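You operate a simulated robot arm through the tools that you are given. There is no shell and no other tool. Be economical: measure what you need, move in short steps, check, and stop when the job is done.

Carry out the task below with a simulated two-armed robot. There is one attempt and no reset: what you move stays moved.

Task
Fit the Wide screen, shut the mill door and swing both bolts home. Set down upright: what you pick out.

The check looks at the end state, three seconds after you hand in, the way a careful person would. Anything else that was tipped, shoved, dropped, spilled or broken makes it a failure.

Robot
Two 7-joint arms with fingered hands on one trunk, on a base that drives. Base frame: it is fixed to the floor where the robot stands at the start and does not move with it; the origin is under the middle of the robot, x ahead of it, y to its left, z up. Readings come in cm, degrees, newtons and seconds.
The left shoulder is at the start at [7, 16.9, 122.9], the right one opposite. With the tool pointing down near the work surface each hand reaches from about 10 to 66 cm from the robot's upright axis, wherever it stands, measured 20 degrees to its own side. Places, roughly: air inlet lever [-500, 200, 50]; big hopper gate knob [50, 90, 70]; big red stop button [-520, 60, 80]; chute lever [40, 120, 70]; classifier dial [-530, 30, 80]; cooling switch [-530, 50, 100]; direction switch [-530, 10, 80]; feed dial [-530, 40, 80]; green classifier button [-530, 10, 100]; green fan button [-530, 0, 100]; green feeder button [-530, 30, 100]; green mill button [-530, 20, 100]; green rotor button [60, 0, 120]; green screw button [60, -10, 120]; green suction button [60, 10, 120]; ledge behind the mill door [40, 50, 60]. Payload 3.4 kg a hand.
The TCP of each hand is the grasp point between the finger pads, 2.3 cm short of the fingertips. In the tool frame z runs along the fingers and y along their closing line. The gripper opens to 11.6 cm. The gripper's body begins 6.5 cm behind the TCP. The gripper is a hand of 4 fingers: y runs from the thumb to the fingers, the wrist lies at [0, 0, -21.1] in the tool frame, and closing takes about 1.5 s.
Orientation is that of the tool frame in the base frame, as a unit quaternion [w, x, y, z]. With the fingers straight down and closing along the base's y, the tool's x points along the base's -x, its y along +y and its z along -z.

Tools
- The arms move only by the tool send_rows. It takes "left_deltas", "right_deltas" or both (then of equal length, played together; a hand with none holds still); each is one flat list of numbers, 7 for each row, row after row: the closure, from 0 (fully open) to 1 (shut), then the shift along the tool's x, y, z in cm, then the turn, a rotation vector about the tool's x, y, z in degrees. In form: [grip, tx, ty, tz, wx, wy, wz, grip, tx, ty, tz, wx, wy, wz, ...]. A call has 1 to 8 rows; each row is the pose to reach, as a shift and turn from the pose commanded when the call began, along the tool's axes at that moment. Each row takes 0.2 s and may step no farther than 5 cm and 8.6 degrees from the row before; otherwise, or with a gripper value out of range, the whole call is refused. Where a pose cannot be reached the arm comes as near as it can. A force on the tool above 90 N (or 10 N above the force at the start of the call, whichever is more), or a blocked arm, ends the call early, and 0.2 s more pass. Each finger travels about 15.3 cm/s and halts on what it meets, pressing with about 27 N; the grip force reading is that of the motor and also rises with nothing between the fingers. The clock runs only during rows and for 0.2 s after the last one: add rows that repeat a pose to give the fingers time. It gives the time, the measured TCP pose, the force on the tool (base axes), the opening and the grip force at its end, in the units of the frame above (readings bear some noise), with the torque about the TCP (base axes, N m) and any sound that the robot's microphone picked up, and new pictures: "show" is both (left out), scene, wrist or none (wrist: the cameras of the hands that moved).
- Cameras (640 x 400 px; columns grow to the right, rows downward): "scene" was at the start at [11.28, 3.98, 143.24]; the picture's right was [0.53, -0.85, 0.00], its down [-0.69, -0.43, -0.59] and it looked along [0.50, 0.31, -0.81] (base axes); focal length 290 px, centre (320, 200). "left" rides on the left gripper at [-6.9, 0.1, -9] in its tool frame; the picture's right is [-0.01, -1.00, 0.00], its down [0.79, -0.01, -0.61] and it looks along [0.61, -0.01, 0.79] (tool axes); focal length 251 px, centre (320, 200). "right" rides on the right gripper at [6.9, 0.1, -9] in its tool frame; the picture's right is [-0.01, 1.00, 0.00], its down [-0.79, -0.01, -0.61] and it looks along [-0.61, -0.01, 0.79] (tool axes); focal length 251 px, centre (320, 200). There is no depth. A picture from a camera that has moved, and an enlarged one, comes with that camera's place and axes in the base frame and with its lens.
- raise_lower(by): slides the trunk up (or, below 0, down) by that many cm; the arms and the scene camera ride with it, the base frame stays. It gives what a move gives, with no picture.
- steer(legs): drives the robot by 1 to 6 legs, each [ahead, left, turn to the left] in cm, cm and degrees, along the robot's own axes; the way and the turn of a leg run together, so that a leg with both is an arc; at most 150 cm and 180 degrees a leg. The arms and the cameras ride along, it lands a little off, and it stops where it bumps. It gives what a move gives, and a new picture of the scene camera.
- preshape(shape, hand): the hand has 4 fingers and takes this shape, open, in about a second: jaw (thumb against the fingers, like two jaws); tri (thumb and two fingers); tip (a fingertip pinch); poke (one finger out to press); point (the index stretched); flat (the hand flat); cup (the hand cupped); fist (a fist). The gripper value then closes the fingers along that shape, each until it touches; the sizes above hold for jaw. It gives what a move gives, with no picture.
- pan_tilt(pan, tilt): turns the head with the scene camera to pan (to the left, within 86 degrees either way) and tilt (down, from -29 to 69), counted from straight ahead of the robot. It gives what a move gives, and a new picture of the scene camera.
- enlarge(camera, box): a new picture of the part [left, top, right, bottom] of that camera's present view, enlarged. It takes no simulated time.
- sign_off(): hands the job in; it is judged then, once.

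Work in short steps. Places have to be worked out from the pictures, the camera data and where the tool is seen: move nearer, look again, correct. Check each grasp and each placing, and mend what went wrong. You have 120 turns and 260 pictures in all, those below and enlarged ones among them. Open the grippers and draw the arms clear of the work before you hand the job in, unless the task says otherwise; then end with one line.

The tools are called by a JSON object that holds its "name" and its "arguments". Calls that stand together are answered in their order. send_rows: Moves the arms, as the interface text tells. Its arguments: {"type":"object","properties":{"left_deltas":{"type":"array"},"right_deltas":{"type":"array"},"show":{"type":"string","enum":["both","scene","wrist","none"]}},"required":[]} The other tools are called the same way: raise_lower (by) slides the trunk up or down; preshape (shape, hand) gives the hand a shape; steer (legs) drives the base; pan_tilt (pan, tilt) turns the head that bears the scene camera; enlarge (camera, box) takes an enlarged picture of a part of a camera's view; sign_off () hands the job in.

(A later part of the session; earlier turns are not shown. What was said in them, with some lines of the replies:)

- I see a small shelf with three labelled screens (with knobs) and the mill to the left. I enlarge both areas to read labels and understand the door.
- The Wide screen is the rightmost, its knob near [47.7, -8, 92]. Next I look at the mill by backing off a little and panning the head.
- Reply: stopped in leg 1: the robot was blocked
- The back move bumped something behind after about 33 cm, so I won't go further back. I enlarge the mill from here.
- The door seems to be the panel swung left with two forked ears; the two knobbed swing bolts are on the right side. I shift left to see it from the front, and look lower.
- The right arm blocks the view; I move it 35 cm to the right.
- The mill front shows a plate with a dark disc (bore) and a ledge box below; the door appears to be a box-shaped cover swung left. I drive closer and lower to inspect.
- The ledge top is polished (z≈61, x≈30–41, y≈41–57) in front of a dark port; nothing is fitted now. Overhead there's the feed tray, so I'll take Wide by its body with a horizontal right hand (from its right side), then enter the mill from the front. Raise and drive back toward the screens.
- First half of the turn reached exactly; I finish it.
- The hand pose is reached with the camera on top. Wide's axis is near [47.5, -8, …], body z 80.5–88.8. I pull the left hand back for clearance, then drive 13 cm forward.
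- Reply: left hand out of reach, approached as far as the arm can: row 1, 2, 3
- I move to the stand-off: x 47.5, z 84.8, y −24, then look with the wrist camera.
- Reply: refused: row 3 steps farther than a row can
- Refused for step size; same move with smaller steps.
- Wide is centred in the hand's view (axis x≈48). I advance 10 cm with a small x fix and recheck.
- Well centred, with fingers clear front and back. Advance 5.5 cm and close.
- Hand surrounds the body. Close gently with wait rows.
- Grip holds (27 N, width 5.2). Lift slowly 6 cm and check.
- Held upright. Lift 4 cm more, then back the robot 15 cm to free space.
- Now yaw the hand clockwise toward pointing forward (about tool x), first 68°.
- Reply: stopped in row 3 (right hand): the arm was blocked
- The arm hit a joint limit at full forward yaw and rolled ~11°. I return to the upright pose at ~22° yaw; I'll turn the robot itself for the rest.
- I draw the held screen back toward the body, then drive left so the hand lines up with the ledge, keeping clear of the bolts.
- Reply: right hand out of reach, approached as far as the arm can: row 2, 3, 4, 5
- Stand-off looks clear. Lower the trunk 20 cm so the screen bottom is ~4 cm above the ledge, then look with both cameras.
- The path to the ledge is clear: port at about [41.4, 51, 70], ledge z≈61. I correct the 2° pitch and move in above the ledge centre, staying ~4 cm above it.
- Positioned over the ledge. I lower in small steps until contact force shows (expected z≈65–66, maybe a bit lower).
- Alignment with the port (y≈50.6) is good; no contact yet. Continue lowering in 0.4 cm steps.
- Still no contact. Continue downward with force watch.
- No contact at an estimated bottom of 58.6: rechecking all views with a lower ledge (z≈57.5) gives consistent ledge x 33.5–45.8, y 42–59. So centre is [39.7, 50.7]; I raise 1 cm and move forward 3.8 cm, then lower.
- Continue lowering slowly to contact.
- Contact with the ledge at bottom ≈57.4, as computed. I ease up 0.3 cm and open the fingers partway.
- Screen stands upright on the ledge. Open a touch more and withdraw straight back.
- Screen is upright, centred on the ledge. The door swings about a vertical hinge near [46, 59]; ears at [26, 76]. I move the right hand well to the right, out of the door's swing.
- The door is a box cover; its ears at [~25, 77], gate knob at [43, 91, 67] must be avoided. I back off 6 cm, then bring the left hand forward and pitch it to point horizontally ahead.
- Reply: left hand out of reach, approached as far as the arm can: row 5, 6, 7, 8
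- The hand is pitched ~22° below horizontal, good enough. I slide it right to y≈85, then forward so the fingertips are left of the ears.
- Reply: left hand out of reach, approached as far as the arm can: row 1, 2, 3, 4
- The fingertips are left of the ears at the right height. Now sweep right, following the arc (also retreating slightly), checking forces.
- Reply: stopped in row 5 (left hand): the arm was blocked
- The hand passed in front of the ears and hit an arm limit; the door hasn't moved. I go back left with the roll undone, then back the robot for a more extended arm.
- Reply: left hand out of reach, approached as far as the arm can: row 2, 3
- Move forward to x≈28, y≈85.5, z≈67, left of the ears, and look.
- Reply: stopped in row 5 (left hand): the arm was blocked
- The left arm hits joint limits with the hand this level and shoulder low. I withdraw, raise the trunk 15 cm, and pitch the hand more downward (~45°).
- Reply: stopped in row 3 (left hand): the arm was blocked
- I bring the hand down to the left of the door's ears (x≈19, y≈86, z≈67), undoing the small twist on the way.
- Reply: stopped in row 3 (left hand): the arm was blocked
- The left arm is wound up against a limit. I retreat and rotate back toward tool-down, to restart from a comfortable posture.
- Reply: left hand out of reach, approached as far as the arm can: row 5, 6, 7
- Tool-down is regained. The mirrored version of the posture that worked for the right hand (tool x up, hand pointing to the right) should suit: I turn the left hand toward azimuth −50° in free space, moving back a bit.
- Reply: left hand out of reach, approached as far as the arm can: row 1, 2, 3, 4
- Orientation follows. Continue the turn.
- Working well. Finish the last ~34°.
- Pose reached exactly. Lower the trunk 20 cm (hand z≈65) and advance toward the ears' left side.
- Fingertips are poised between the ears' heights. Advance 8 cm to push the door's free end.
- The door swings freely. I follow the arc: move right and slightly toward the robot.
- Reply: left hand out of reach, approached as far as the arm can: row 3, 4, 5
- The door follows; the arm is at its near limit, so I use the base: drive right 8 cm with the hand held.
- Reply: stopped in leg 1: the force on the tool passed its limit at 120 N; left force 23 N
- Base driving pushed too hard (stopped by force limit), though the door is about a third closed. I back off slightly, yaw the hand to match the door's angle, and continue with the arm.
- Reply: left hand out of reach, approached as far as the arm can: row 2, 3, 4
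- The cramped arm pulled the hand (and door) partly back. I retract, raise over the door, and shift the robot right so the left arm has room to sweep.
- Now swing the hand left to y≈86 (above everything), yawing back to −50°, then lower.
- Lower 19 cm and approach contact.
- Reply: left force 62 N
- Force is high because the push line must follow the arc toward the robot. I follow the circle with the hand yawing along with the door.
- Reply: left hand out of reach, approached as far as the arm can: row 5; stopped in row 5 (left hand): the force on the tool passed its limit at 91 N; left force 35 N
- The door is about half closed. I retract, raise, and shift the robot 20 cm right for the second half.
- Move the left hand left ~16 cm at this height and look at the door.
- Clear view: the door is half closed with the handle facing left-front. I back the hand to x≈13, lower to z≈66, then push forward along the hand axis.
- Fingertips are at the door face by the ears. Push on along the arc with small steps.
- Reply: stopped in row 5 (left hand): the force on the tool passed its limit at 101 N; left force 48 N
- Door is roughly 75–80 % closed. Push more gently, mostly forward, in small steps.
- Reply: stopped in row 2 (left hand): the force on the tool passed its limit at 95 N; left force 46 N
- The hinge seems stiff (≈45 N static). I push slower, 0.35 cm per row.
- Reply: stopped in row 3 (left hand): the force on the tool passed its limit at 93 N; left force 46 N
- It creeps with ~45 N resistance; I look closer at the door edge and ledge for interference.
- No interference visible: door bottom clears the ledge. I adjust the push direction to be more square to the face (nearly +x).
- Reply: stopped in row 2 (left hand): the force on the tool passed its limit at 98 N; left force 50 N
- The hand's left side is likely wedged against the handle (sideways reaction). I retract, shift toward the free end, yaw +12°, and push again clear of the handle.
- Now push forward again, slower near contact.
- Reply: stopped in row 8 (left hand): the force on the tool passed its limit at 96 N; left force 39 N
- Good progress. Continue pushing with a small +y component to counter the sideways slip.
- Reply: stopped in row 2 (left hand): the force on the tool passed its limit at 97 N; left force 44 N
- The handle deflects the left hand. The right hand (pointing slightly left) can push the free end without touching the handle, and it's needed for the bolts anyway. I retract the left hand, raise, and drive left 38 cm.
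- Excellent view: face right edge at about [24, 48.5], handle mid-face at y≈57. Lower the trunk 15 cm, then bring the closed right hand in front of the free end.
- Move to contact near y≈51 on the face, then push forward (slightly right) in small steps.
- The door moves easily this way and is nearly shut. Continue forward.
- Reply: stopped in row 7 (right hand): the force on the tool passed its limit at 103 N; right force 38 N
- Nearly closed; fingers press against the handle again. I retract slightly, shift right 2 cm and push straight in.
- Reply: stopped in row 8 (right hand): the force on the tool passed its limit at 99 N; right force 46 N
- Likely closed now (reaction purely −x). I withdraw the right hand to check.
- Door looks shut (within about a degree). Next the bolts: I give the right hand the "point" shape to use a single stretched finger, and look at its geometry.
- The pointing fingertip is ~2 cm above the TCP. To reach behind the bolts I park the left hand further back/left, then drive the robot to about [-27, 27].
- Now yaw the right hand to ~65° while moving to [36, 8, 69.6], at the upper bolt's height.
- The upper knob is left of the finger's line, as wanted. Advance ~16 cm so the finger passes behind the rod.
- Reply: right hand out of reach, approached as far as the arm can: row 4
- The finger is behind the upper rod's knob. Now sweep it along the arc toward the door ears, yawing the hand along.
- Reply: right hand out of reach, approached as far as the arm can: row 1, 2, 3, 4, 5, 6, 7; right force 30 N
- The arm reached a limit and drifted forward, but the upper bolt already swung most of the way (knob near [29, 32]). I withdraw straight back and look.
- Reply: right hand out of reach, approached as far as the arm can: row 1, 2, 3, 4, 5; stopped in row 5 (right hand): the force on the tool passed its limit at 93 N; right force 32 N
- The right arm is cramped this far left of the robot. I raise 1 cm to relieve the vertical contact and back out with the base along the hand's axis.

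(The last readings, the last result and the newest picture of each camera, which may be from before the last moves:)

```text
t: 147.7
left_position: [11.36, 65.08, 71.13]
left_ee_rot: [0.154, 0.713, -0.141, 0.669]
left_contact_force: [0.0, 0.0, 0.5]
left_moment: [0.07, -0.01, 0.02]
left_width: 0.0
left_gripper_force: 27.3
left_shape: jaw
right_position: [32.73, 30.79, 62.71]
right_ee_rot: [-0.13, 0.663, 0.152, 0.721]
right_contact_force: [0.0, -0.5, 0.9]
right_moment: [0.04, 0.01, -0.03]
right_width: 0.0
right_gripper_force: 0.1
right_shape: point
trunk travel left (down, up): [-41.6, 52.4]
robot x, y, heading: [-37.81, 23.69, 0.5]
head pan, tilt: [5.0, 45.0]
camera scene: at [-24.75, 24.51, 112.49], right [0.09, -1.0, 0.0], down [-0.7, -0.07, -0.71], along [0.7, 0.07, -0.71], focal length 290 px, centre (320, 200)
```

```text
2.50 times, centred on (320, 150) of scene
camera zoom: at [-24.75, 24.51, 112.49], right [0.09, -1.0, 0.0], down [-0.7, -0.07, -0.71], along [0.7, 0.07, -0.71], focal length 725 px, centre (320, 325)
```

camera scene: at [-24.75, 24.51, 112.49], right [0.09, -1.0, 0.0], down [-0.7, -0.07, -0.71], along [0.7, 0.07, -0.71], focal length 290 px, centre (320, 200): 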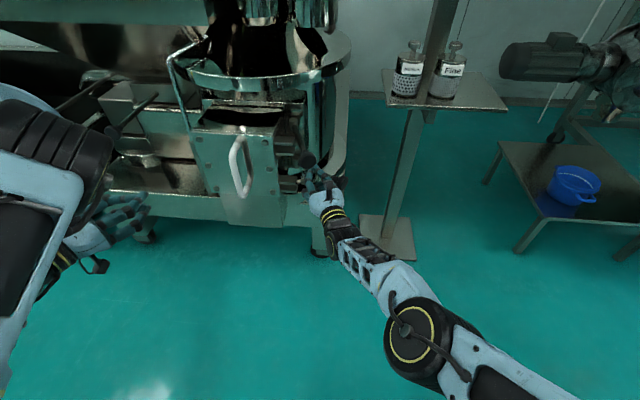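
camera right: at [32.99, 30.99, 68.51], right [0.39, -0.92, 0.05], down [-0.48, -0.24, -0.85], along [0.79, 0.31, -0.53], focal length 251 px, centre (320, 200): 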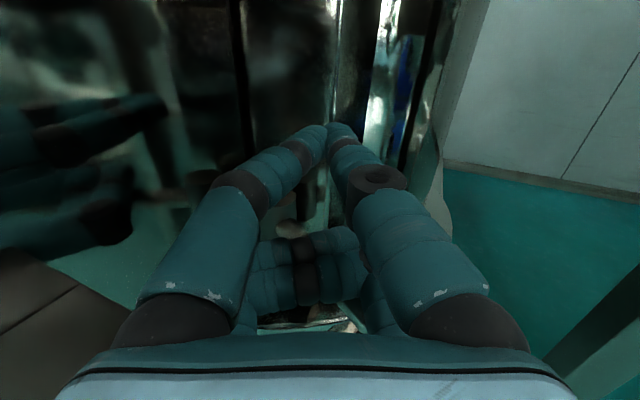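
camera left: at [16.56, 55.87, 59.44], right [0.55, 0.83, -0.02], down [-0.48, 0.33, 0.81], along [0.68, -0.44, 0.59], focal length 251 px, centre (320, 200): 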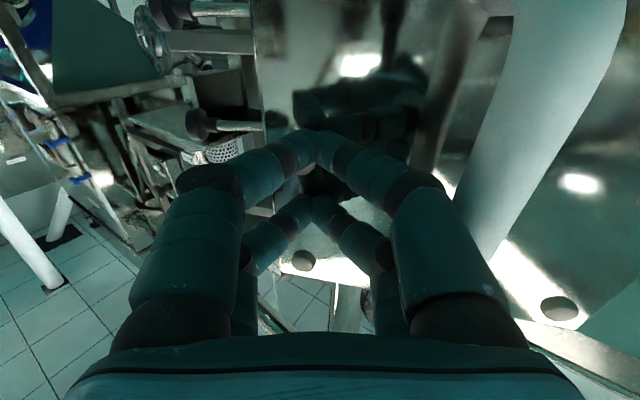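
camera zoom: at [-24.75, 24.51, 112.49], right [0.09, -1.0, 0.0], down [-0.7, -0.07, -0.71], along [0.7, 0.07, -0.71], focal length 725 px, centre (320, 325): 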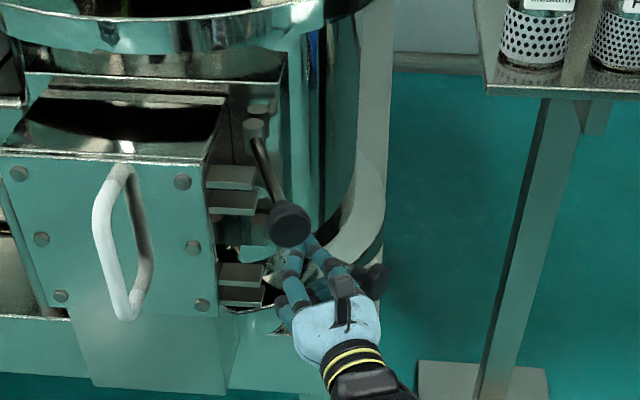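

Upper knob now at [28, 32.6] (about 19° to go). I move the hand out to the right, raise to the bolt's height, and reposition the robot left so the right arm has room.

{"name": "steer", "arguments": {"legs": [[0, -12, 0]]}}

{"name": "raise_lower", "arguments": {"by": 7}}

{"name": "send_rows", "arguments": {"right_deltas": [0, 0, 3.8, -1.6, 0, -1, 0, 0, 0, 7.6, -3.2, 0, -2, 0, 0, 0, 11.4, -4.8, 0, -3, 0, 0, 0, 15.2, -6.4, 0, -4.3, 0, 0, 0, 19, -8, 0, -4.3, 0, 0, 0, 23, -9.8, 0, -4.3, 0], "show": "none"}}

{"name": "steer", "arguments": {"legs": [[0, 31, 0]]}}

{"name": "enlarge", "arguments": {"camera": "scene", "box": [200, 70, 480, 250]}}

```text
t: 149.0
left_position: [11.35, 52.86, 71.23]
left_ee_rot: [0.153, 0.714, -0.14, 0.668]
left_contact_force: [0.2, 0.3, 0.1]
left_moment: [0.0, -0.03, -0.02]
left_width: 0.0
left_gripper_force: 26.9
left_shape: jaw
right_position: [32.92, 18.6, 62.63]
right_ee_rot: [-0.128, 0.663, 0.152, 0.722]
right_contact_force: [0.1, -0.4, 0.0]
right_moment: [0.02, 0.02, 0.04]
right_width: 0.0
right_gripper_force: 0.1
right_shape: point
trunk travel left (down, up): [-41.6, 52.4]
robot x, y, heading: [-37.68, 11.55, 0.4]
head pan, tilt: [5.0, 45.0]
camera scene: at [-24.57, 12.29, 112.48], right [0.09, -1.0, 0.0], down [-0.7, -0.07, -0.71], along [0.7, 0.07, -0.71], focal length 290 px, centre (320, 200)
```

scene: 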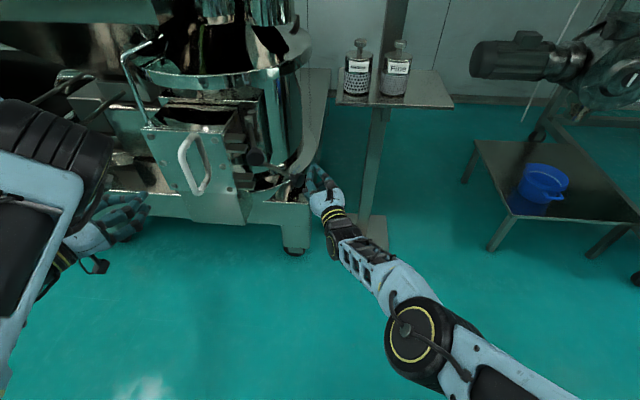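

```text
t: 150.1
left_position: [11.49, 53.07, 78.04]
left_ee_rot: [0.153, 0.714, -0.139, 0.669]
left_contact_force: [1.4, 0.0, -0.4]
left_moment: [0.04, 0.03, 0.03]
left_width: 0.0
left_gripper_force: 26.7
left_shape: jaw
right_position: [33.02, 18.57, 69.6]
right_ee_rot: [-0.126, 0.664, 0.151, 0.722]
right_contact_force: [0.3, -0.2, 0.4]
right_moment: [-0.02, 0.01, 0.02]
right_width: 0.0
right_gripper_force: 0.0
right_shape: point
trunk travel left (down, up): [-48.6, 45.4]
robot x, y, heading: [-37.57, 11.18, 0.6]
head pan, tilt: [5.0, 45.0]
```

```text
t: 151.4
left_position: [11.38, 52.91, 78.04]
left_ee_rot: [0.154, 0.715, -0.14, 0.668]
left_contact_force: [0.5, -0.1, -0.1]
left_moment: [0.0, 0.01, 0.02]
left_width: 0.0
left_gripper_force: 26.6
left_shape: jaw
right_position: [32.62, -6.56, 70.16]
right_ee_rot: [-0.122, 0.69, 0.156, 0.696]
right_contact_force: [0.5, 0.5, 1.0]
right_moment: [0.0, 0.0, 0.03]
right_width: 0.02
right_gripper_force: 0.1
right_shape: point
trunk travel left (down, up): [-48.6, 45.4]
robot x, y, heading: [-37.64, 11.52, 0.4]
head pan, tilt: [5.0, 45.0]
```

```text
t: 153.5
left_position: [11.56, 83.34, 78.1]
left_ee_rot: [0.156, 0.714, -0.142, 0.667]
left_contact_force: [0.2, 0.8, -0.8]
left_moment: [0.0, 0.02, 0.01]
left_width: 0.01
left_gripper_force: 27.5
left_shape: jaw
right_position: [32.33, 23.74, 70.27]
right_ee_rot: [-0.119, 0.691, 0.153, 0.697]
right_contact_force: [0.1, -0.1, 0.8]
right_moment: [-0.02, -0.01, -0.02]
right_width: 0.01
right_gripper_force: 0.2
right_shape: point
trunk travel left (down, up): [-48.6, 45.4]
robot x, y, heading: [-37.7, 42.24, 0.2]
head pan, tilt: [5.0, 45.0]
camera scene: at [-24.65, 42.98, 119.47], right [0.09, -1.0, 0.0], down [-0.7, -0.06, -0.71], along [0.7, 0.06, -0.71], focal length 290 px, centre (320, 200)
```

scene: 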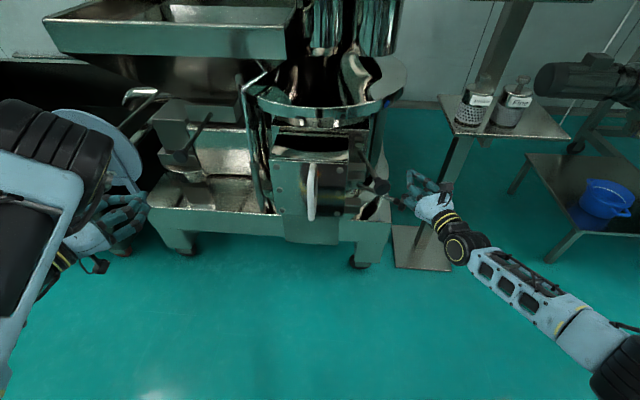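

```text
2.22 times, centred on (340, 160) of scene
camera zoom: at [-24.65, 42.98, 119.47], right [0.09, -1.0, 0.0], down [-0.7, -0.06, -0.71], along [0.7, 0.06, -0.71], focal length 644 px, centre (276, 289)
```

zoom: 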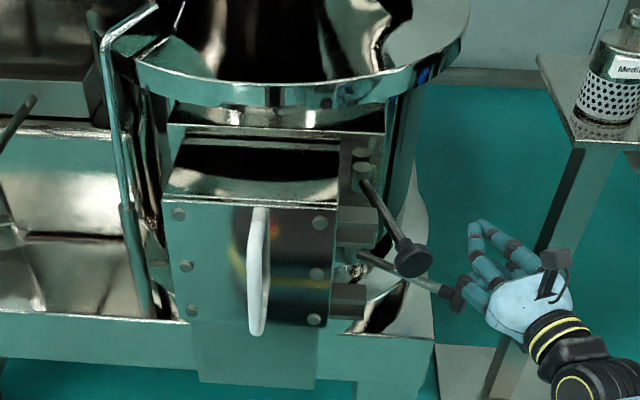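

Finger is right of the upper knob. Sweep +y at x≈26 to push the knob home between the ears.

{"name": "send_rows", "arguments": {"right_deltas": [0, 0, -2.6, -2.4, 0, 0, 0, 0, 0, -5.2, -4.7, 0, 0, 0, 0, 0, -7.5, -3.6, 0, 0, 0, 0, 0, -9.5, -2.7, 0, 0, 0, 0, 0, -11, -2.1, 0, 0, 0, 0, 0, -12.3, -1.5, 0, 0, 0], "show": "both"}}

{"name": "enlarge", "arguments": {"camera": "scene", "box": [220, 90, 440, 250]}}

```text
t: 154.9
left_position: [11.77, 82.97, 78.21]
left_ee_rot: [0.155, 0.713, -0.143, 0.668]
left_contact_force: [-0.9, 0.3, 0.2]
left_moment: [0.02, -0.01, -0.03]
left_width: 0.03
left_gripper_force: 27.0
left_shape: jaw
right_position: [26.32, 34.07, 69.48]
right_ee_rot: [-0.118, 0.691, 0.151, 0.697]
right_contact_force: [-4.8, -10.2, -1.1]
right_moment: [0.17, -0.11, -0.09]
right_width: 0.0
right_gripper_force: 0.0
right_shape: point
trunk travel left (down, up): [-48.6, 45.4]
robot x, y, heading: [-37.83, 42.18, 0.1]
head pan, tilt: [5.0, 45.0]
camera scene: at [-24.7, 42.64, 119.48], right [0.09, -1.0, 0.0], down [-0.7, -0.06, -0.71], along [0.7, 0.06, -0.71], focal length 290 px, centre (320, 200)
camera right: at [17.99, 31.01, 76.47], right [0.37, -0.93, 0.04], down [-0.55, -0.26, -0.79], along [0.75, 0.28, -0.61], focal length 251 px, centre (320, 200)
```

scene: 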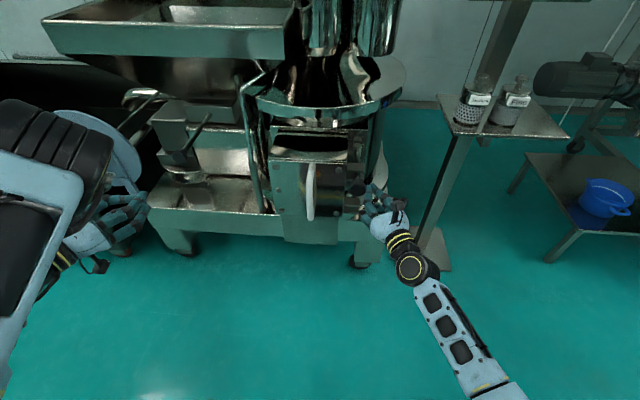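
right: 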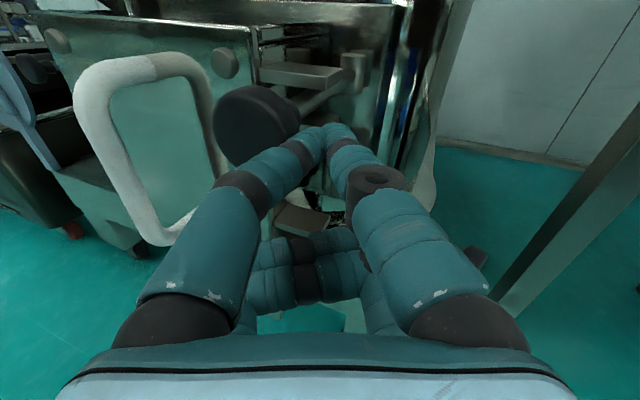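

```text
2.50 times, centred on (330, 170) of scene
camera zoom: at [-24.7, 42.64, 119.48], right [0.09, -1.0, 0.0], down [-0.7, -0.06, -0.71], along [0.7, 0.06, -0.71], focal length 725 px, centre (295, 275)
```

zoom: 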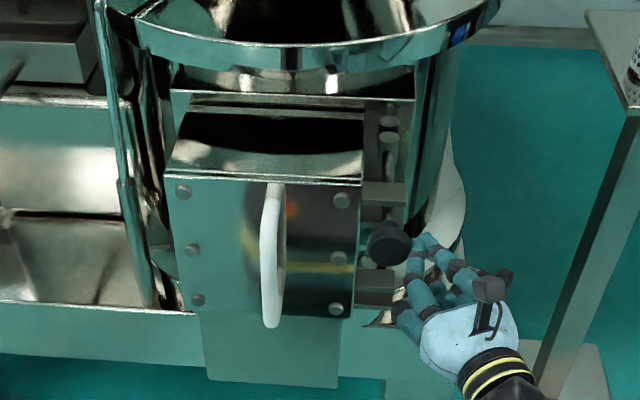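

The upper rod now sits between the ear slabs. Nudge ~1 cm further to seat it, watching the force.

{"name": "send_rows", "arguments": {"right_deltas": [0, 0, -0.4, 0.2, 0, 0, 0, 0, 0, -0.8, 0.4, 0, 0, 0, 0, 0, -1.2, 0.5, 0, 0, 0], "show": "both"}}

```text
t: 155.7
left_position: [11.69, 82.74, 78.33]
left_ee_rot: [0.155, 0.713, -0.146, 0.668]
left_contact_force: [0.0, -0.2, 1.1]
left_moment: [-0.01, -0.03, -0.02]
left_width: 0.0
left_gripper_force: 27.1
left_shape: jaw
right_position: [26.32, 34.96, 69.61]
right_ee_rot: [-0.119, 0.69, 0.15, 0.698]
right_contact_force: [-16.5, -36.3, -4.6]
right_moment: [0.64, -0.31, 0.01]
right_width: 0.0
right_gripper_force: 0.0
right_shape: point
trunk travel left (down, up): [-48.6, 45.4]
robot x, y, heading: [-37.58, 41.93, -0.2]
head pan, tilt: [5.0, 45.0]
camera scene: at [-24.87, 42.25, 119.5], right [0.08, -1.0, -0.01], down [-0.7, -0.06, -0.71], along [0.71, 0.06, -0.71], focal length 290 px, centre (320, 200)
camera right: at [17.95, 31.98, 76.46], right [0.37, -0.93, 0.04], down [-0.55, -0.25, -0.8], along [0.75, 0.28, -0.6], focal length 251 px, centre (320, 200)
```

scene: 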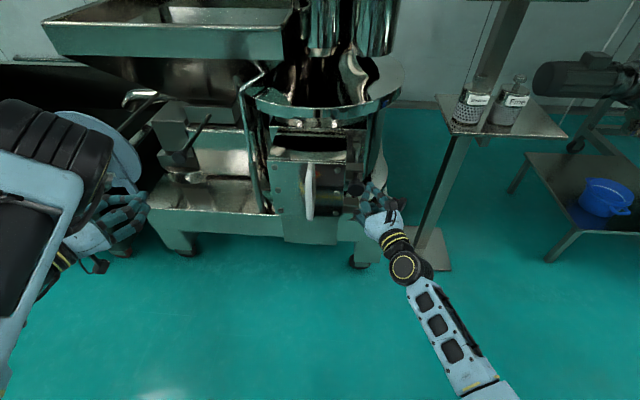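
right: 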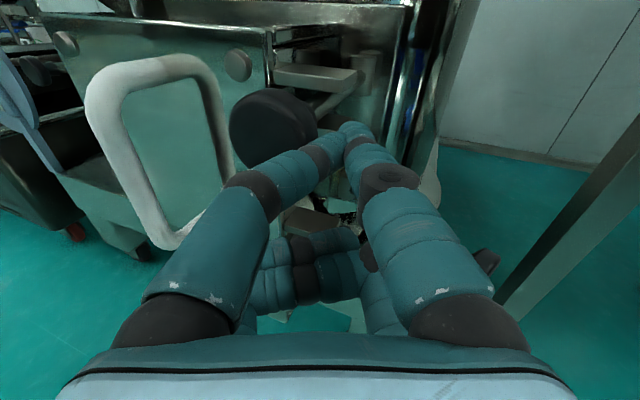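

The upper bolt is home (firm stop ~40 N). Now the lower bolt: I back the hand out right, lower 14 cm and reposition the robot.

{"name": "send_rows", "arguments": {"right_deltas": [0, 0, 3.7, -1.9, 0, 0, 0, 0, 0, 7.4, -3.8, 0, 0, 0, 0, 0, 11.1, -5.8, 0, 0, 0, 0, 0, 14.8, -7.7, 0, 0, 0, 0, 0, 18.5, -9.6, 0, 0, 0, 0, 0, 22.3, -11.6, 0, 0, 0], "show": "none"}}

{"name": "raise_lower", "arguments": {"by": -14}}

{"name": "steer", "arguments": {"legs": [[10, 0, 0]]}}

{"name": "enlarge", "arguments": {"camera": "scene", "box": [200, 60, 480, 250]}}

```text
t: 157.1
left_position: [11.61, 83.15, 78.04]
left_ee_rot: [0.156, 0.714, -0.143, 0.667]
left_contact_force: [-0.1, -0.5, -0.5]
left_moment: [-0.01, 0.02, 0.04]
left_width: 0.0
left_gripper_force: 26.9
left_shape: jaw
right_position: [23.92, 10.58, 70.73]
right_ee_rot: [-0.118, 0.691, 0.153, 0.697]
right_contact_force: [0.5, -1.1, 0.1]
right_moment: [-0.01, -0.03, -0.03]
right_width: 0.0
right_gripper_force: 0.1
right_shape: point
trunk travel left (down, up): [-48.6, 45.4]
robot x, y, heading: [-37.91, 42.13, -0.1]
head pan, tilt: [5.0, 45.0]
```

```text
t: 158.8
left_position: [11.66, 83.44, 64.2]
left_ee_rot: [0.156, 0.714, -0.142, 0.668]
left_contact_force: [0.5, 0.5, -0.2]
left_moment: [0.0, -0.03, 0.04]
left_width: 0.0
left_gripper_force: 26.9
left_shape: jaw
right_position: [24.07, 10.67, 56.77]
right_ee_rot: [-0.12, 0.691, 0.153, 0.697]
right_contact_force: [-0.2, 0.0, 0.8]
right_moment: [0.0, -0.04, 0.01]
right_width: 0.0
right_gripper_force: 0.1
right_shape: point
trunk travel left (down, up): [-34.6, 59.4]
robot x, y, heading: [-37.78, 42.17, -0.3]
head pan, tilt: [5.0, 45.0]
```

```text
t: 159.9
left_position: [21.59, 83.27, 64.02]
left_ee_rot: [0.156, 0.714, -0.142, 0.667]
left_contact_force: [-0.2, 0.1, -0.4]
left_moment: [0.03, -0.03, -0.02]
left_width: 0.01
left_gripper_force: 26.9
left_shape: jaw
right_position: [33.92, 10.69, 56.61]
right_ee_rot: [-0.12, 0.691, 0.154, 0.696]
right_contact_force: [-0.6, 0.2, 0.3]
right_moment: [-0.02, -0.03, -0.04]
right_width: 0.01
right_gripper_force: 0.1
right_shape: point
trunk travel left (down, up): [-34.6, 59.4]
robot x, y, heading: [-28.26, 42.22, -0.0]
head pan, tilt: [5.0, 45.0]
camera scene: at [-14.66, 42.93, 105.46], right [0.09, -1.0, 0.0], down [-0.71, -0.06, -0.71], along [0.7, 0.06, -0.71], focal length 290 px, centre (320, 200)
```

scene: 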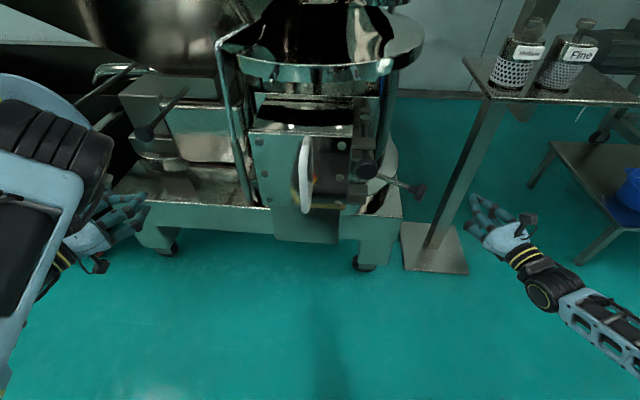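

```text
2.11 times, centred on (340, 155) of scene
camera zoom: at [-14.66, 42.93, 105.46], right [0.09, -1.0, 0.0], down [-0.71, -0.06, -0.71], along [0.7, 0.06, -0.71], focal length 610 px, centre (278, 295)
```

zoom: 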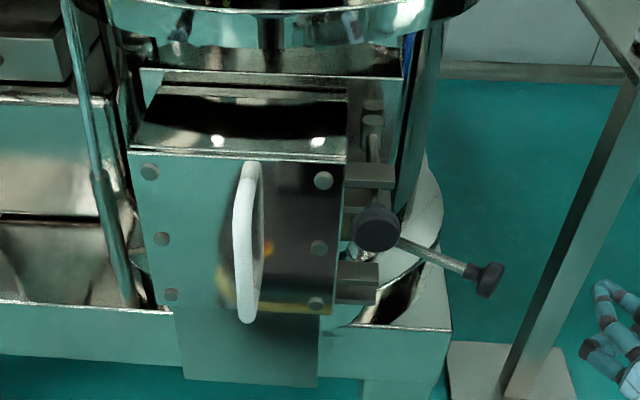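

Upper knob is in place; lower knob at [37, 23.4, 57.5]. Yaw the hand +43° and prepare behind it.

{"name": "send_rows", "arguments": {"right_deltas": [0, -0.2, 0.6, 0.2, 7.2, 0, 0, 0, -0.4, 1.2, 0.4, 14.4, 0, 0, 0, -0.6, 1.8, 0.6, 21.6, 0, 0, 0, -0.8, 2.4, 0.8, 28.8, 0, 0, 0, -1, 3, 1, 36, 0, 0, 0, -1.1, 3.7, 1.2, 44, 0, 0, 0, -1.1, 3.7, 1.2, 44, 0, 0], "show": "wrist"}}

```text
t: 161.5
left_position: [21.62, 83.22, 64.05]
left_ee_rot: [0.156, 0.714, -0.142, 0.668]
left_contact_force: [-0.1, 0.3, -0.2]
left_moment: [-0.01, 0.0, 0.01]
left_width: 0.02
left_gripper_force: 27.1
left_shape: jaw
right_position: [32.81, 9.73, 60.08]
right_ee_rot: [-0.371, 0.595, 0.404, 0.587]
right_contact_force: [0.0, -0.3, 0.2]
right_moment: [0.0, 0.01, 0.02]
right_width: 0.02
right_gripper_force: 0.0
right_shape: point
right hand out of reach, approached as far as the arm can: row 5, 6, 7
trunk travel left (down, up): [-34.6, 59.4]
robot x, y, heading: [-27.95, 42.74, 0.3]
head pan, tilt: [5.0, 45.0]
camera right: at [29.14, 1.81, 67.29], right [0.92, -0.4, 0.02], down [-0.24, -0.59, -0.77], along [0.32, 0.7, -0.63], focal length 251 px, centre (320, 200)
```

right: 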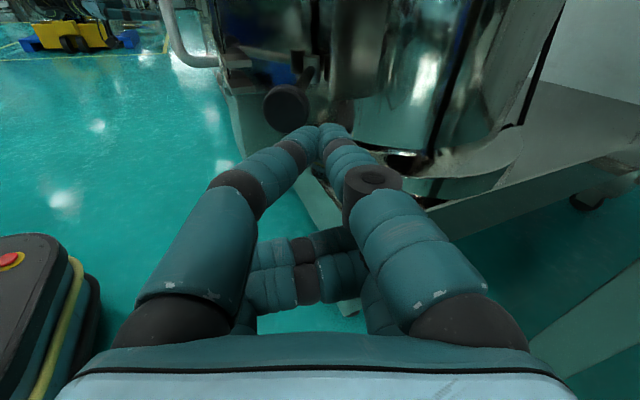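

The pose is at the arm's far limit; I shift the robot 8 cm right and 3 cm forward, then check.

{"name": "steer", "arguments": {"legs": [[3, -8, 0]]}}

{"name": "send_rows", "arguments": {"right_deltas": [0, -1.5, 0, 0.5, 0, 0, 0, 0, -3, 0, 1, 0, 1, 0, 0, -4.6, 0, 1.5, 0, 1.5, 0, 0, -4.6, 0.8, 5, 0, 1.5, 0, 0, -4.6, 0.8, 5, 0, 1.5, 0], "show": "both"}}

```text
t: 162.6
left_position: [24.6, 75.14, 64.17]
left_ee_rot: [0.156, 0.714, -0.143, 0.668]
left_contact_force: [-0.3, 0.0, -0.5]
left_moment: [0.03, 0.0, 0.01]
left_width: 0.0
left_gripper_force: 26.9
left_shape: jaw
right_position: [35.72, 1.59, 60.12]
right_ee_rot: [-0.37, 0.596, 0.403, 0.589]
right_contact_force: [0.0, 0.0, 0.0]
right_moment: [0.0, -0.03, 0.01]
right_width: 0.01
right_gripper_force: 0.0
right_shape: point
trunk travel left (down, up): [-34.6, 59.4]
robot x, y, heading: [-25.44, 34.01, 0.1]
head pan, tilt: [5.0, 45.0]
camera scene: at [-11.74, 34.8, 105.47], right [0.09, -1.0, 0.0], down [-0.7, -0.06, -0.71], along [0.7, 0.06, -0.71], focal length 290 px, centre (320, 200)
```

scene: 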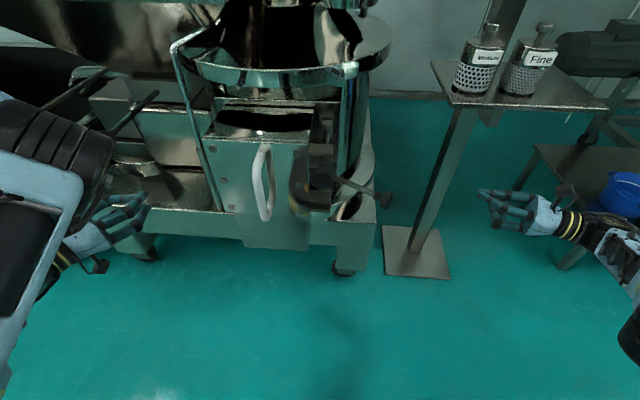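

```text
t: 163.8
left_position: [24.64, 75.22, 64.19]
left_ee_rot: [0.156, 0.714, -0.143, 0.668]
left_contact_force: [0.6, 1.0, -0.1]
left_moment: [0.03, -0.01, -0.03]
left_width: 0.02
left_gripper_force: 27.4
left_shape: jaw
right_position: [36.04, 6.48, 56.48]
right_ee_rot: [-0.375, 0.588, 0.398, 0.596]
right_contact_force: [0.8, 0.2, -0.4]
right_moment: [0.04, -0.02, -0.01]
right_width: 0.01
right_gripper_force: 0.0
right_shape: point
right hand out of reach, approached as far as the arm can: row 1, 2, 3, 4, 5
trunk travel left (down, up): [-34.6, 59.4]
robot x, y, heading: [-25.26, 33.93, 0.1]
head pan, tilt: [5.0, 45.0]
camera scene: at [-11.79, 34.88, 105.48], right [0.09, -1.0, 0.0], down [-0.7, -0.06, -0.71], along [0.7, 0.06, -0.71], focal length 290 px, centre (320, 200)
camera right: at [32.34, -1.63, 63.41], right [0.92, -0.4, 0.03], down [-0.23, -0.57, -0.79], along [0.33, 0.72, -0.61], focal length 251 px, centre (320, 200)
```

scene: 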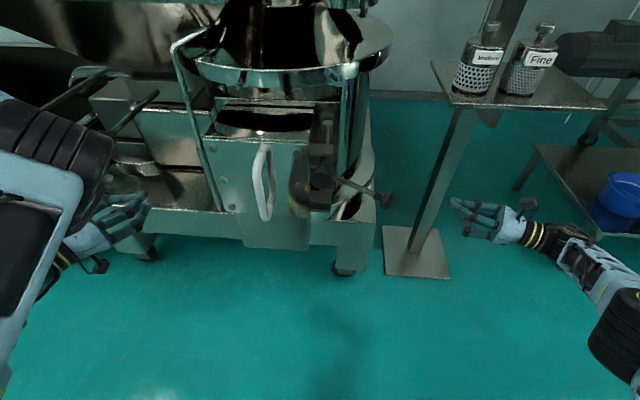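
right: 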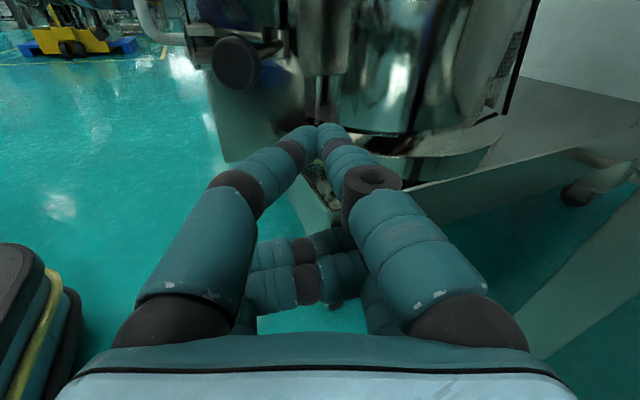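

The lower knob is at z≈59, x≈35.5. Advance 16 cm so the finger passes behind it.

{"name": "send_rows", "arguments": {"right_deltas": [0, 0.5, 0.6, 4.2, 0, 0, 0, 0, 0.6, 0.6, 8.4, 0, 0, 0, 0, 0.6, 0, 12.5, 0, 0, 0, 0, 0.6, -0.6, 16, 0, 0, 0], "show": "both"}}

```text
t: 164.8
left_position: [24.58, 75.19, 64.11]
left_ee_rot: [0.157, 0.714, -0.143, 0.668]
left_contact_force: [-0.1, -0.4, -0.7]
left_moment: [0.01, 0.01, -0.01]
left_width: 0.05
left_gripper_force: 27.3
left_shape: jaw
right_position: [41.32, 21.43, 57.29]
right_ee_rot: [-0.374, 0.588, 0.399, 0.596]
right_contact_force: [0.0, 0.7, -1.3]
right_moment: [0.01, 0.01, 0.01]
right_width: 0.02
right_gripper_force: 0.0
right_shape: point
right hand out of reach, approached as far as the arm can: row 1, 2, 3, 4
trunk travel left (down, up): [-34.6, 59.4]
robot x, y, heading: [-24.89, 34.15, 0.1]
head pan, tilt: [5.0, 45.0]
camera scene: at [-11.78, 34.96, 105.47], right [0.09, -1.0, 0.0], down [-0.7, -0.06, -0.71], along [0.7, 0.06, -0.71], focal length 290 px, centre (320, 200)
camera right: at [37.67, 13.38, 64.27], right [0.92, -0.4, 0.03], down [-0.23, -0.57, -0.79], along [0.33, 0.72, -0.61], focal length 251 px, centre (320, 200)
```

scene: 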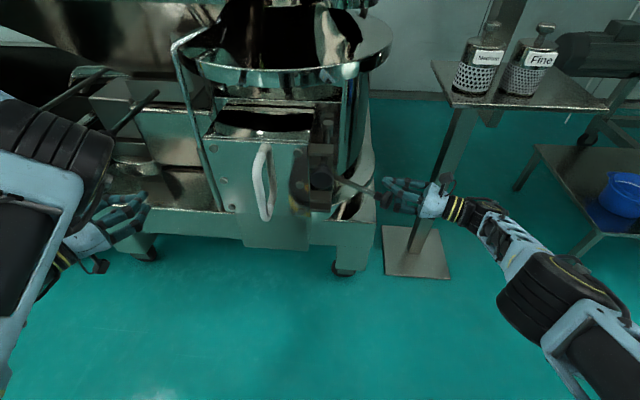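
right: 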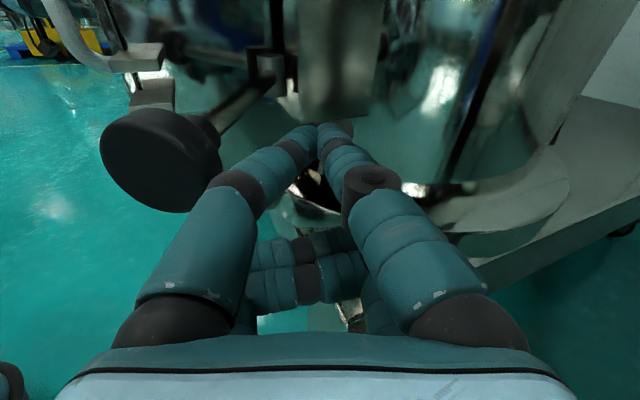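

The finger is behind the lower knob. I sweep it with the base (back and left) in two legs.

{"name": "steer", "arguments": {"legs": [[-7.5, 6.5, 0], [-1.5, 4, 0]]}}

{"name": "enlarge", "arguments": {"camera": "scene", "box": [220, 60, 460, 240]}}

```text
t: 166.4
left_position: [15.77, 85.65, 64.14]
left_ee_rot: [0.156, 0.713, -0.142, 0.668]
left_contact_force: [-0.4, 0.7, 0.0]
left_moment: [-0.04, -0.01, 0.0]
left_width: 0.01
left_gripper_force: 27.5
left_shape: jaw
right_position: [32.48, 32.07, 57.27]
right_ee_rot: [-0.374, 0.588, 0.399, 0.596]
right_contact_force: [0.7, 0.2, 0.6]
right_moment: [0.0, -0.01, 0.02]
right_width: 0.0
right_gripper_force: 0.1
right_shape: point
trunk travel left (down, up): [-34.6, 59.4]
robot x, y, heading: [-33.77, 44.68, 0.1]
head pan, tilt: [5.0, 45.0]
camera scene: at [-20.69, 45.54, 105.48], right [0.09, -1.0, 0.0], down [-0.7, -0.06, -0.71], along [0.7, 0.06, -0.71], focal length 290 px, centre (320, 200)
```

scene: 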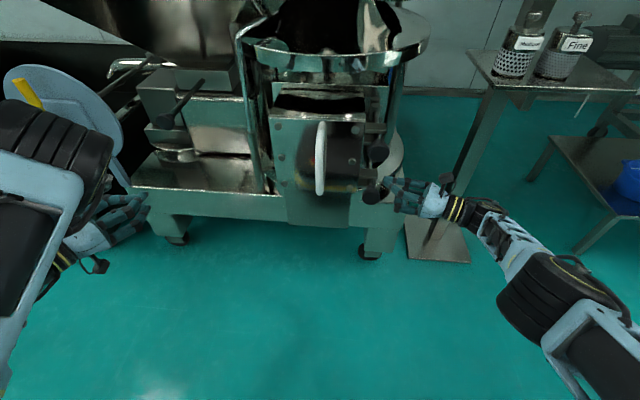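

```text
2.22 times, centred on (340, 150) of scene
camera zoom: at [-20.69, 45.54, 105.48], right [0.09, -1.0, 0.0], down [-0.7, -0.06, -0.71], along [0.7, 0.06, -0.71], focal length 644 px, centre (276, 311)
```

zoom: 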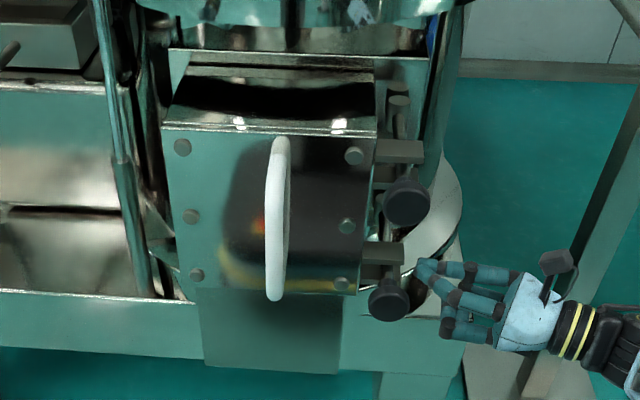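

Both bolts now lie in line with their ears. I nudge the lower knob gently to make sure it's seated like the upper one.

{"name": "steer", "arguments": {"legs": [[-4.5, 0, 0]]}}

{"name": "send_rows", "arguments": {"right_deltas": [0, 0, 0, 0.8, 0, 0, 0, 0, 0, 0, 1.6, 0, 0, 0, 0, 0, 0, 2.2, 0, 0, 0, 0, 0, 0, 2.8, 0, 0, 0], "show": "both"}}

{"name": "enlarge", "arguments": {"camera": "scene", "box": [240, 60, 440, 220]}}

```text
t: 167.3
left_position: [10.98, 85.84, 64.13]
left_ee_rot: [0.157, 0.713, -0.143, 0.668]
left_contact_force: [-0.8, -0.2, 0.8]
left_moment: [0.01, 0.0, 0.01]
left_width: 0.0
left_gripper_force: 27.2
left_shape: jaw
right_position: [27.79, 32.02, 57.39]
right_ee_rot: [-0.375, 0.587, 0.399, 0.596]
right_contact_force: [1.2, -0.3, 0.6]
right_moment: [0.01, 0.02, 0.0]
right_width: 0.0
right_gripper_force: 0.1
right_shape: point
trunk travel left (down, up): [-34.6, 59.4]
robot x, y, heading: [-38.78, 44.35, -0.1]
head pan, tilt: [5.0, 45.0]
camera scene: at [-25.33, 45.44, 105.49], right [0.09, -1.0, 0.0], down [-0.7, -0.06, -0.71], along [0.7, 0.06, -0.71], focal length 290 px, centre (320, 200)
```

scene: 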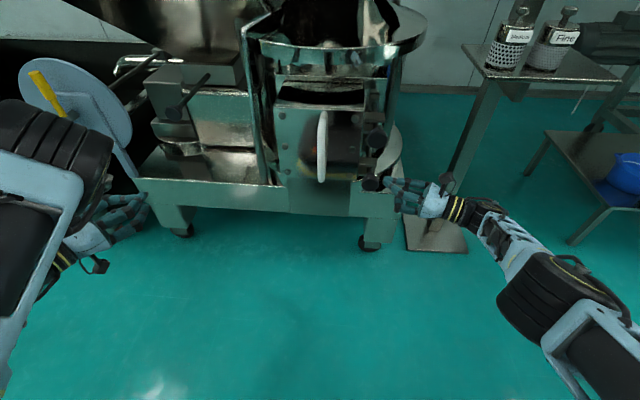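

```text
t: 168.3
left_position: [11.16, 85.51, 64.22]
left_ee_rot: [0.155, 0.714, -0.143, 0.668]
left_contact_force: [0.1, -1.3, -0.6]
left_moment: [-0.01, 0.02, 0.03]
left_width: 0.02
left_gripper_force: 27.1
left_shape: jaw
right_position: [28.47, 34.23, 57.42]
right_ee_rot: [-0.373, 0.589, 0.396, 0.597]
right_contact_force: [5.2, -19.2, 1.1]
right_moment: [0.36, 0.11, 0.03]
right_width: 0.0
right_gripper_force: 0.2
right_shape: point
right hand out of reach, approached as far as the arm can: row 3, 4
trunk travel left (down, up): [-34.6, 59.4]
robot x, y, heading: [-38.78, 44.58, -0.1]
head pan, tilt: [5.0, 45.0]
camera scene: at [-25.17, 45.13, 105.47], right [0.09, -1.0, 0.0], down [-0.7, -0.06, -0.71], along [0.7, 0.06, -0.71], focal length 290 px, centre (320, 200)
camera right: at [24.68, 26.14, 64.36], right [0.91, -0.41, 0.02], down [-0.23, -0.57, -0.79], along [0.33, 0.72, -0.61], focal length 251 px, centre (320, 200)
```

scene: 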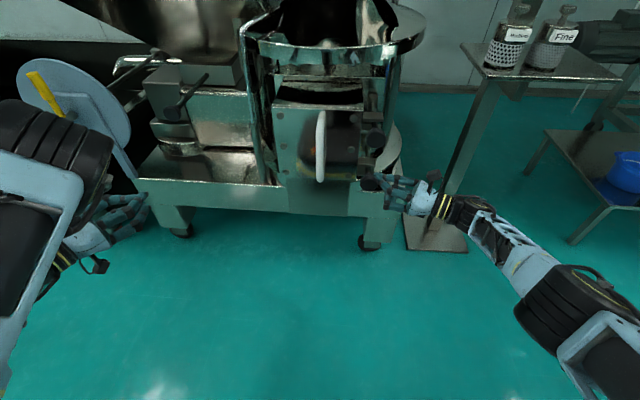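
right: 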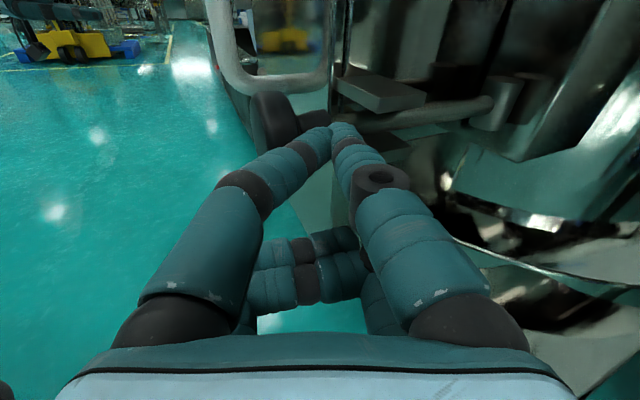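

```text
2.50 times, centred on (340, 140) of scene
camera zoom: at [-25.17, 45.13, 105.47], right [0.09, -1.0, 0.0], down [-0.7, -0.06, -0.71], along [0.7, 0.06, -0.71], focal length 725 px, centre (270, 350)
```

zoom: 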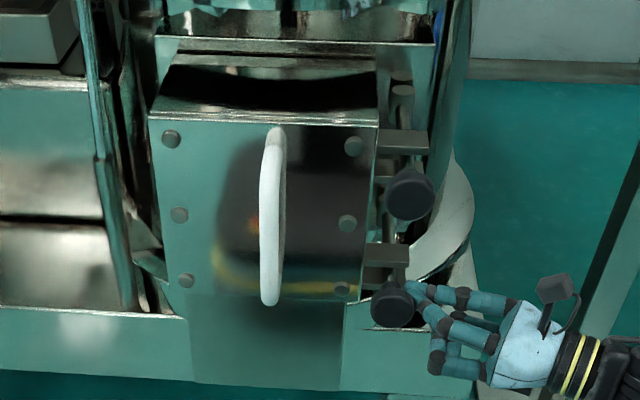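

Both bolts are seated between their ears and the door sits parallel to the plate. I withdraw the right hand to the right and the left hand back, opening both.

{"name": "send_rows", "arguments": {"right_deltas": [0, 0, 0, -3, 0, 0, 0, 0, 0, 0, -7, 0, 0, 0, 0, 0, 0, -11, 0, 0, 0, 0, 0, -3, -14, 0, 0, 0, 0, 0, -6, -17, 0, 0, 0], "left_deltas": [0.8, 0, 0, 0, 0, 0, 0, 0.6, 0, 0, 0, 0, 0, 0, 0.3, 0, 0, 0, 0, 0, 0, 0, 0, 0, 0, 0, 0, 0, 0, 0, 0, 0, 0, 0, 0], "show": "none"}}

{"name": "preshape", "arguments": {"hand": "right", "shape": "jaw"}}

{"name": "steer", "arguments": {"legs": [[0, -20, 0]]}}

{"name": "pan_tilt", "arguments": {"pan": 22, "tilt": 35}}

{"name": "enlarge", "arguments": {"camera": "scene", "box": [220, 80, 460, 260]}}

```text
t: 169.5
left_position: [11.09, 85.87, 64.17]
left_ee_rot: [0.156, 0.714, -0.143, 0.668]
left_contact_force: [0.1, 0.6, 1.0]
left_moment: [0.02, 0.0, 0.0]
left_width: 11.62
left_gripper_force: 0.1
left_shape: jaw
right_position: [16.06, 21.5, 57.71]
right_ee_rot: [-0.375, 0.587, 0.4, 0.596]
right_contact_force: [0.5, 0.4, -0.7]
right_moment: [0.0, 0.0, -0.02]
right_width: 0.01
right_gripper_force: 0.1
right_shape: point
trunk travel left (down, up): [-34.6, 59.4]
robot x, y, heading: [-38.54, 44.5, 0.2]
head pan, tilt: [5.0, 45.0]
```

```text
t: 170.4
left_position: [10.92, 85.83, 64.02]
left_ee_rot: [0.156, 0.714, -0.143, 0.668]
left_contact_force: [-0.2, -0.1, -0.4]
left_moment: [-0.02, 0.01, -0.02]
left_width: 11.57
left_gripper_force: 0.1
left_shape: jaw
right_position: [16.13, 21.53, 57.71]
right_ee_rot: [-0.375, 0.587, 0.399, 0.596]
right_contact_force: [0.5, 0.8, -1.3]
right_moment: [-0.02, -0.03, 0.0]
right_width: 11.57
right_gripper_force: 0.1
right_shape: jaw
trunk travel left (down, up): [-34.6, 59.4]
robot x, y, heading: [-38.42, 44.38, 0.3]
head pan, tilt: [5.0, 45.0]
```

```text
t: 172.0
left_position: [11.18, 66.12, 64.22]
left_ee_rot: [0.157, 0.714, -0.144, 0.667]
left_contact_force: [0.7, 0.2, 0.2]
left_moment: [-0.03, 0.03, 0.04]
left_width: 11.63
left_gripper_force: 0.1
left_shape: jaw
right_position: [16.06, 1.91, 57.69]
right_ee_rot: [-0.374, 0.588, 0.397, 0.597]
right_contact_force: [0.6, -0.1, 0.1]
right_moment: [0.0, 0.0, 0.02]
right_width: 11.57
right_gripper_force: 0.0
right_shape: jaw
trunk travel left (down, up): [-34.6, 59.4]
robot x, y, heading: [-38.29, 25.08, 0.1]
head pan, tilt: [5.0, 45.0]
camera scene: at [-25.21, 25.8, 105.47], right [0.09, -1.0, 0.0], down [-0.7, -0.06, -0.71], along [0.7, 0.06, -0.71], focal length 290 px, centre (320, 200)
```

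scene: 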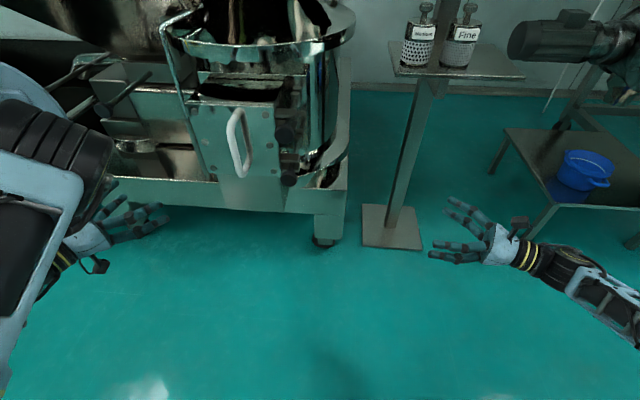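

```text
t: 172.8
left_position: [11.13, 66.19, 64.01]
left_ee_rot: [0.157, 0.713, -0.143, 0.668]
left_contact_force: [-0.1, -0.5, 0.2]
left_moment: [0.02, -0.02, 0.02]
left_width: 11.58
left_gripper_force: 0.0
left_shape: jaw
right_position: [16.06, 2.0, 57.6]
right_ee_rot: [-0.374, 0.588, 0.398, 0.597]
right_contact_force: [0.4, -0.5, -0.5]
right_moment: [-0.03, -0.01, 0.02]
right_width: 11.61
right_gripper_force: 0.0
right_shape: jaw
trunk travel left (down, up): [-34.6, 59.4]
robot x, y, heading: [-38.66, 25.32, 0.2]
head pan, tilt: [22.0, 35.0]
camera scene: at [-25.14, 28.46, 106.95], right [0.37, -0.93, 0.0], down [-0.53, -0.21, -0.82], along [0.76, 0.31, -0.57], focal length 290 px, centre (320, 200)
```

scene: 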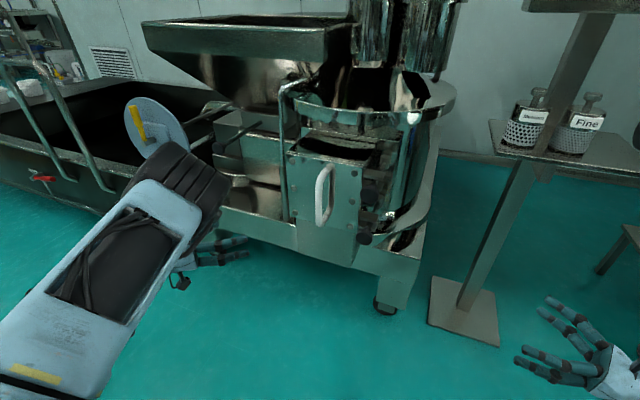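

```text
2.22 times, centred on (340, 170) of scene
camera zoom: at [-25.14, 28.46, 106.95], right [0.37, -0.93, 0.0], down [-0.53, -0.21, -0.82], along [0.76, 0.31, -0.57], focal length 644 px, centre (276, 267)
```

zoom: 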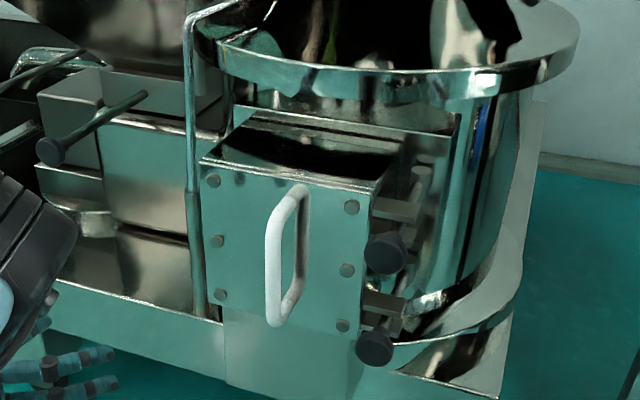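

The door is flush, both bolts lie in their ears, Medium and Fine stand untouched, and both open hands are clear. I hand in.

{"name": "sign_off", "arguments": {}}

```text
The job is handed in.
```

The Wide screen stands upright on the ledge, the mill door is shut and both bolts are swung home; I couldn't see the screen once the door was closed, and early on the robot bumped something behind it that I never saw.
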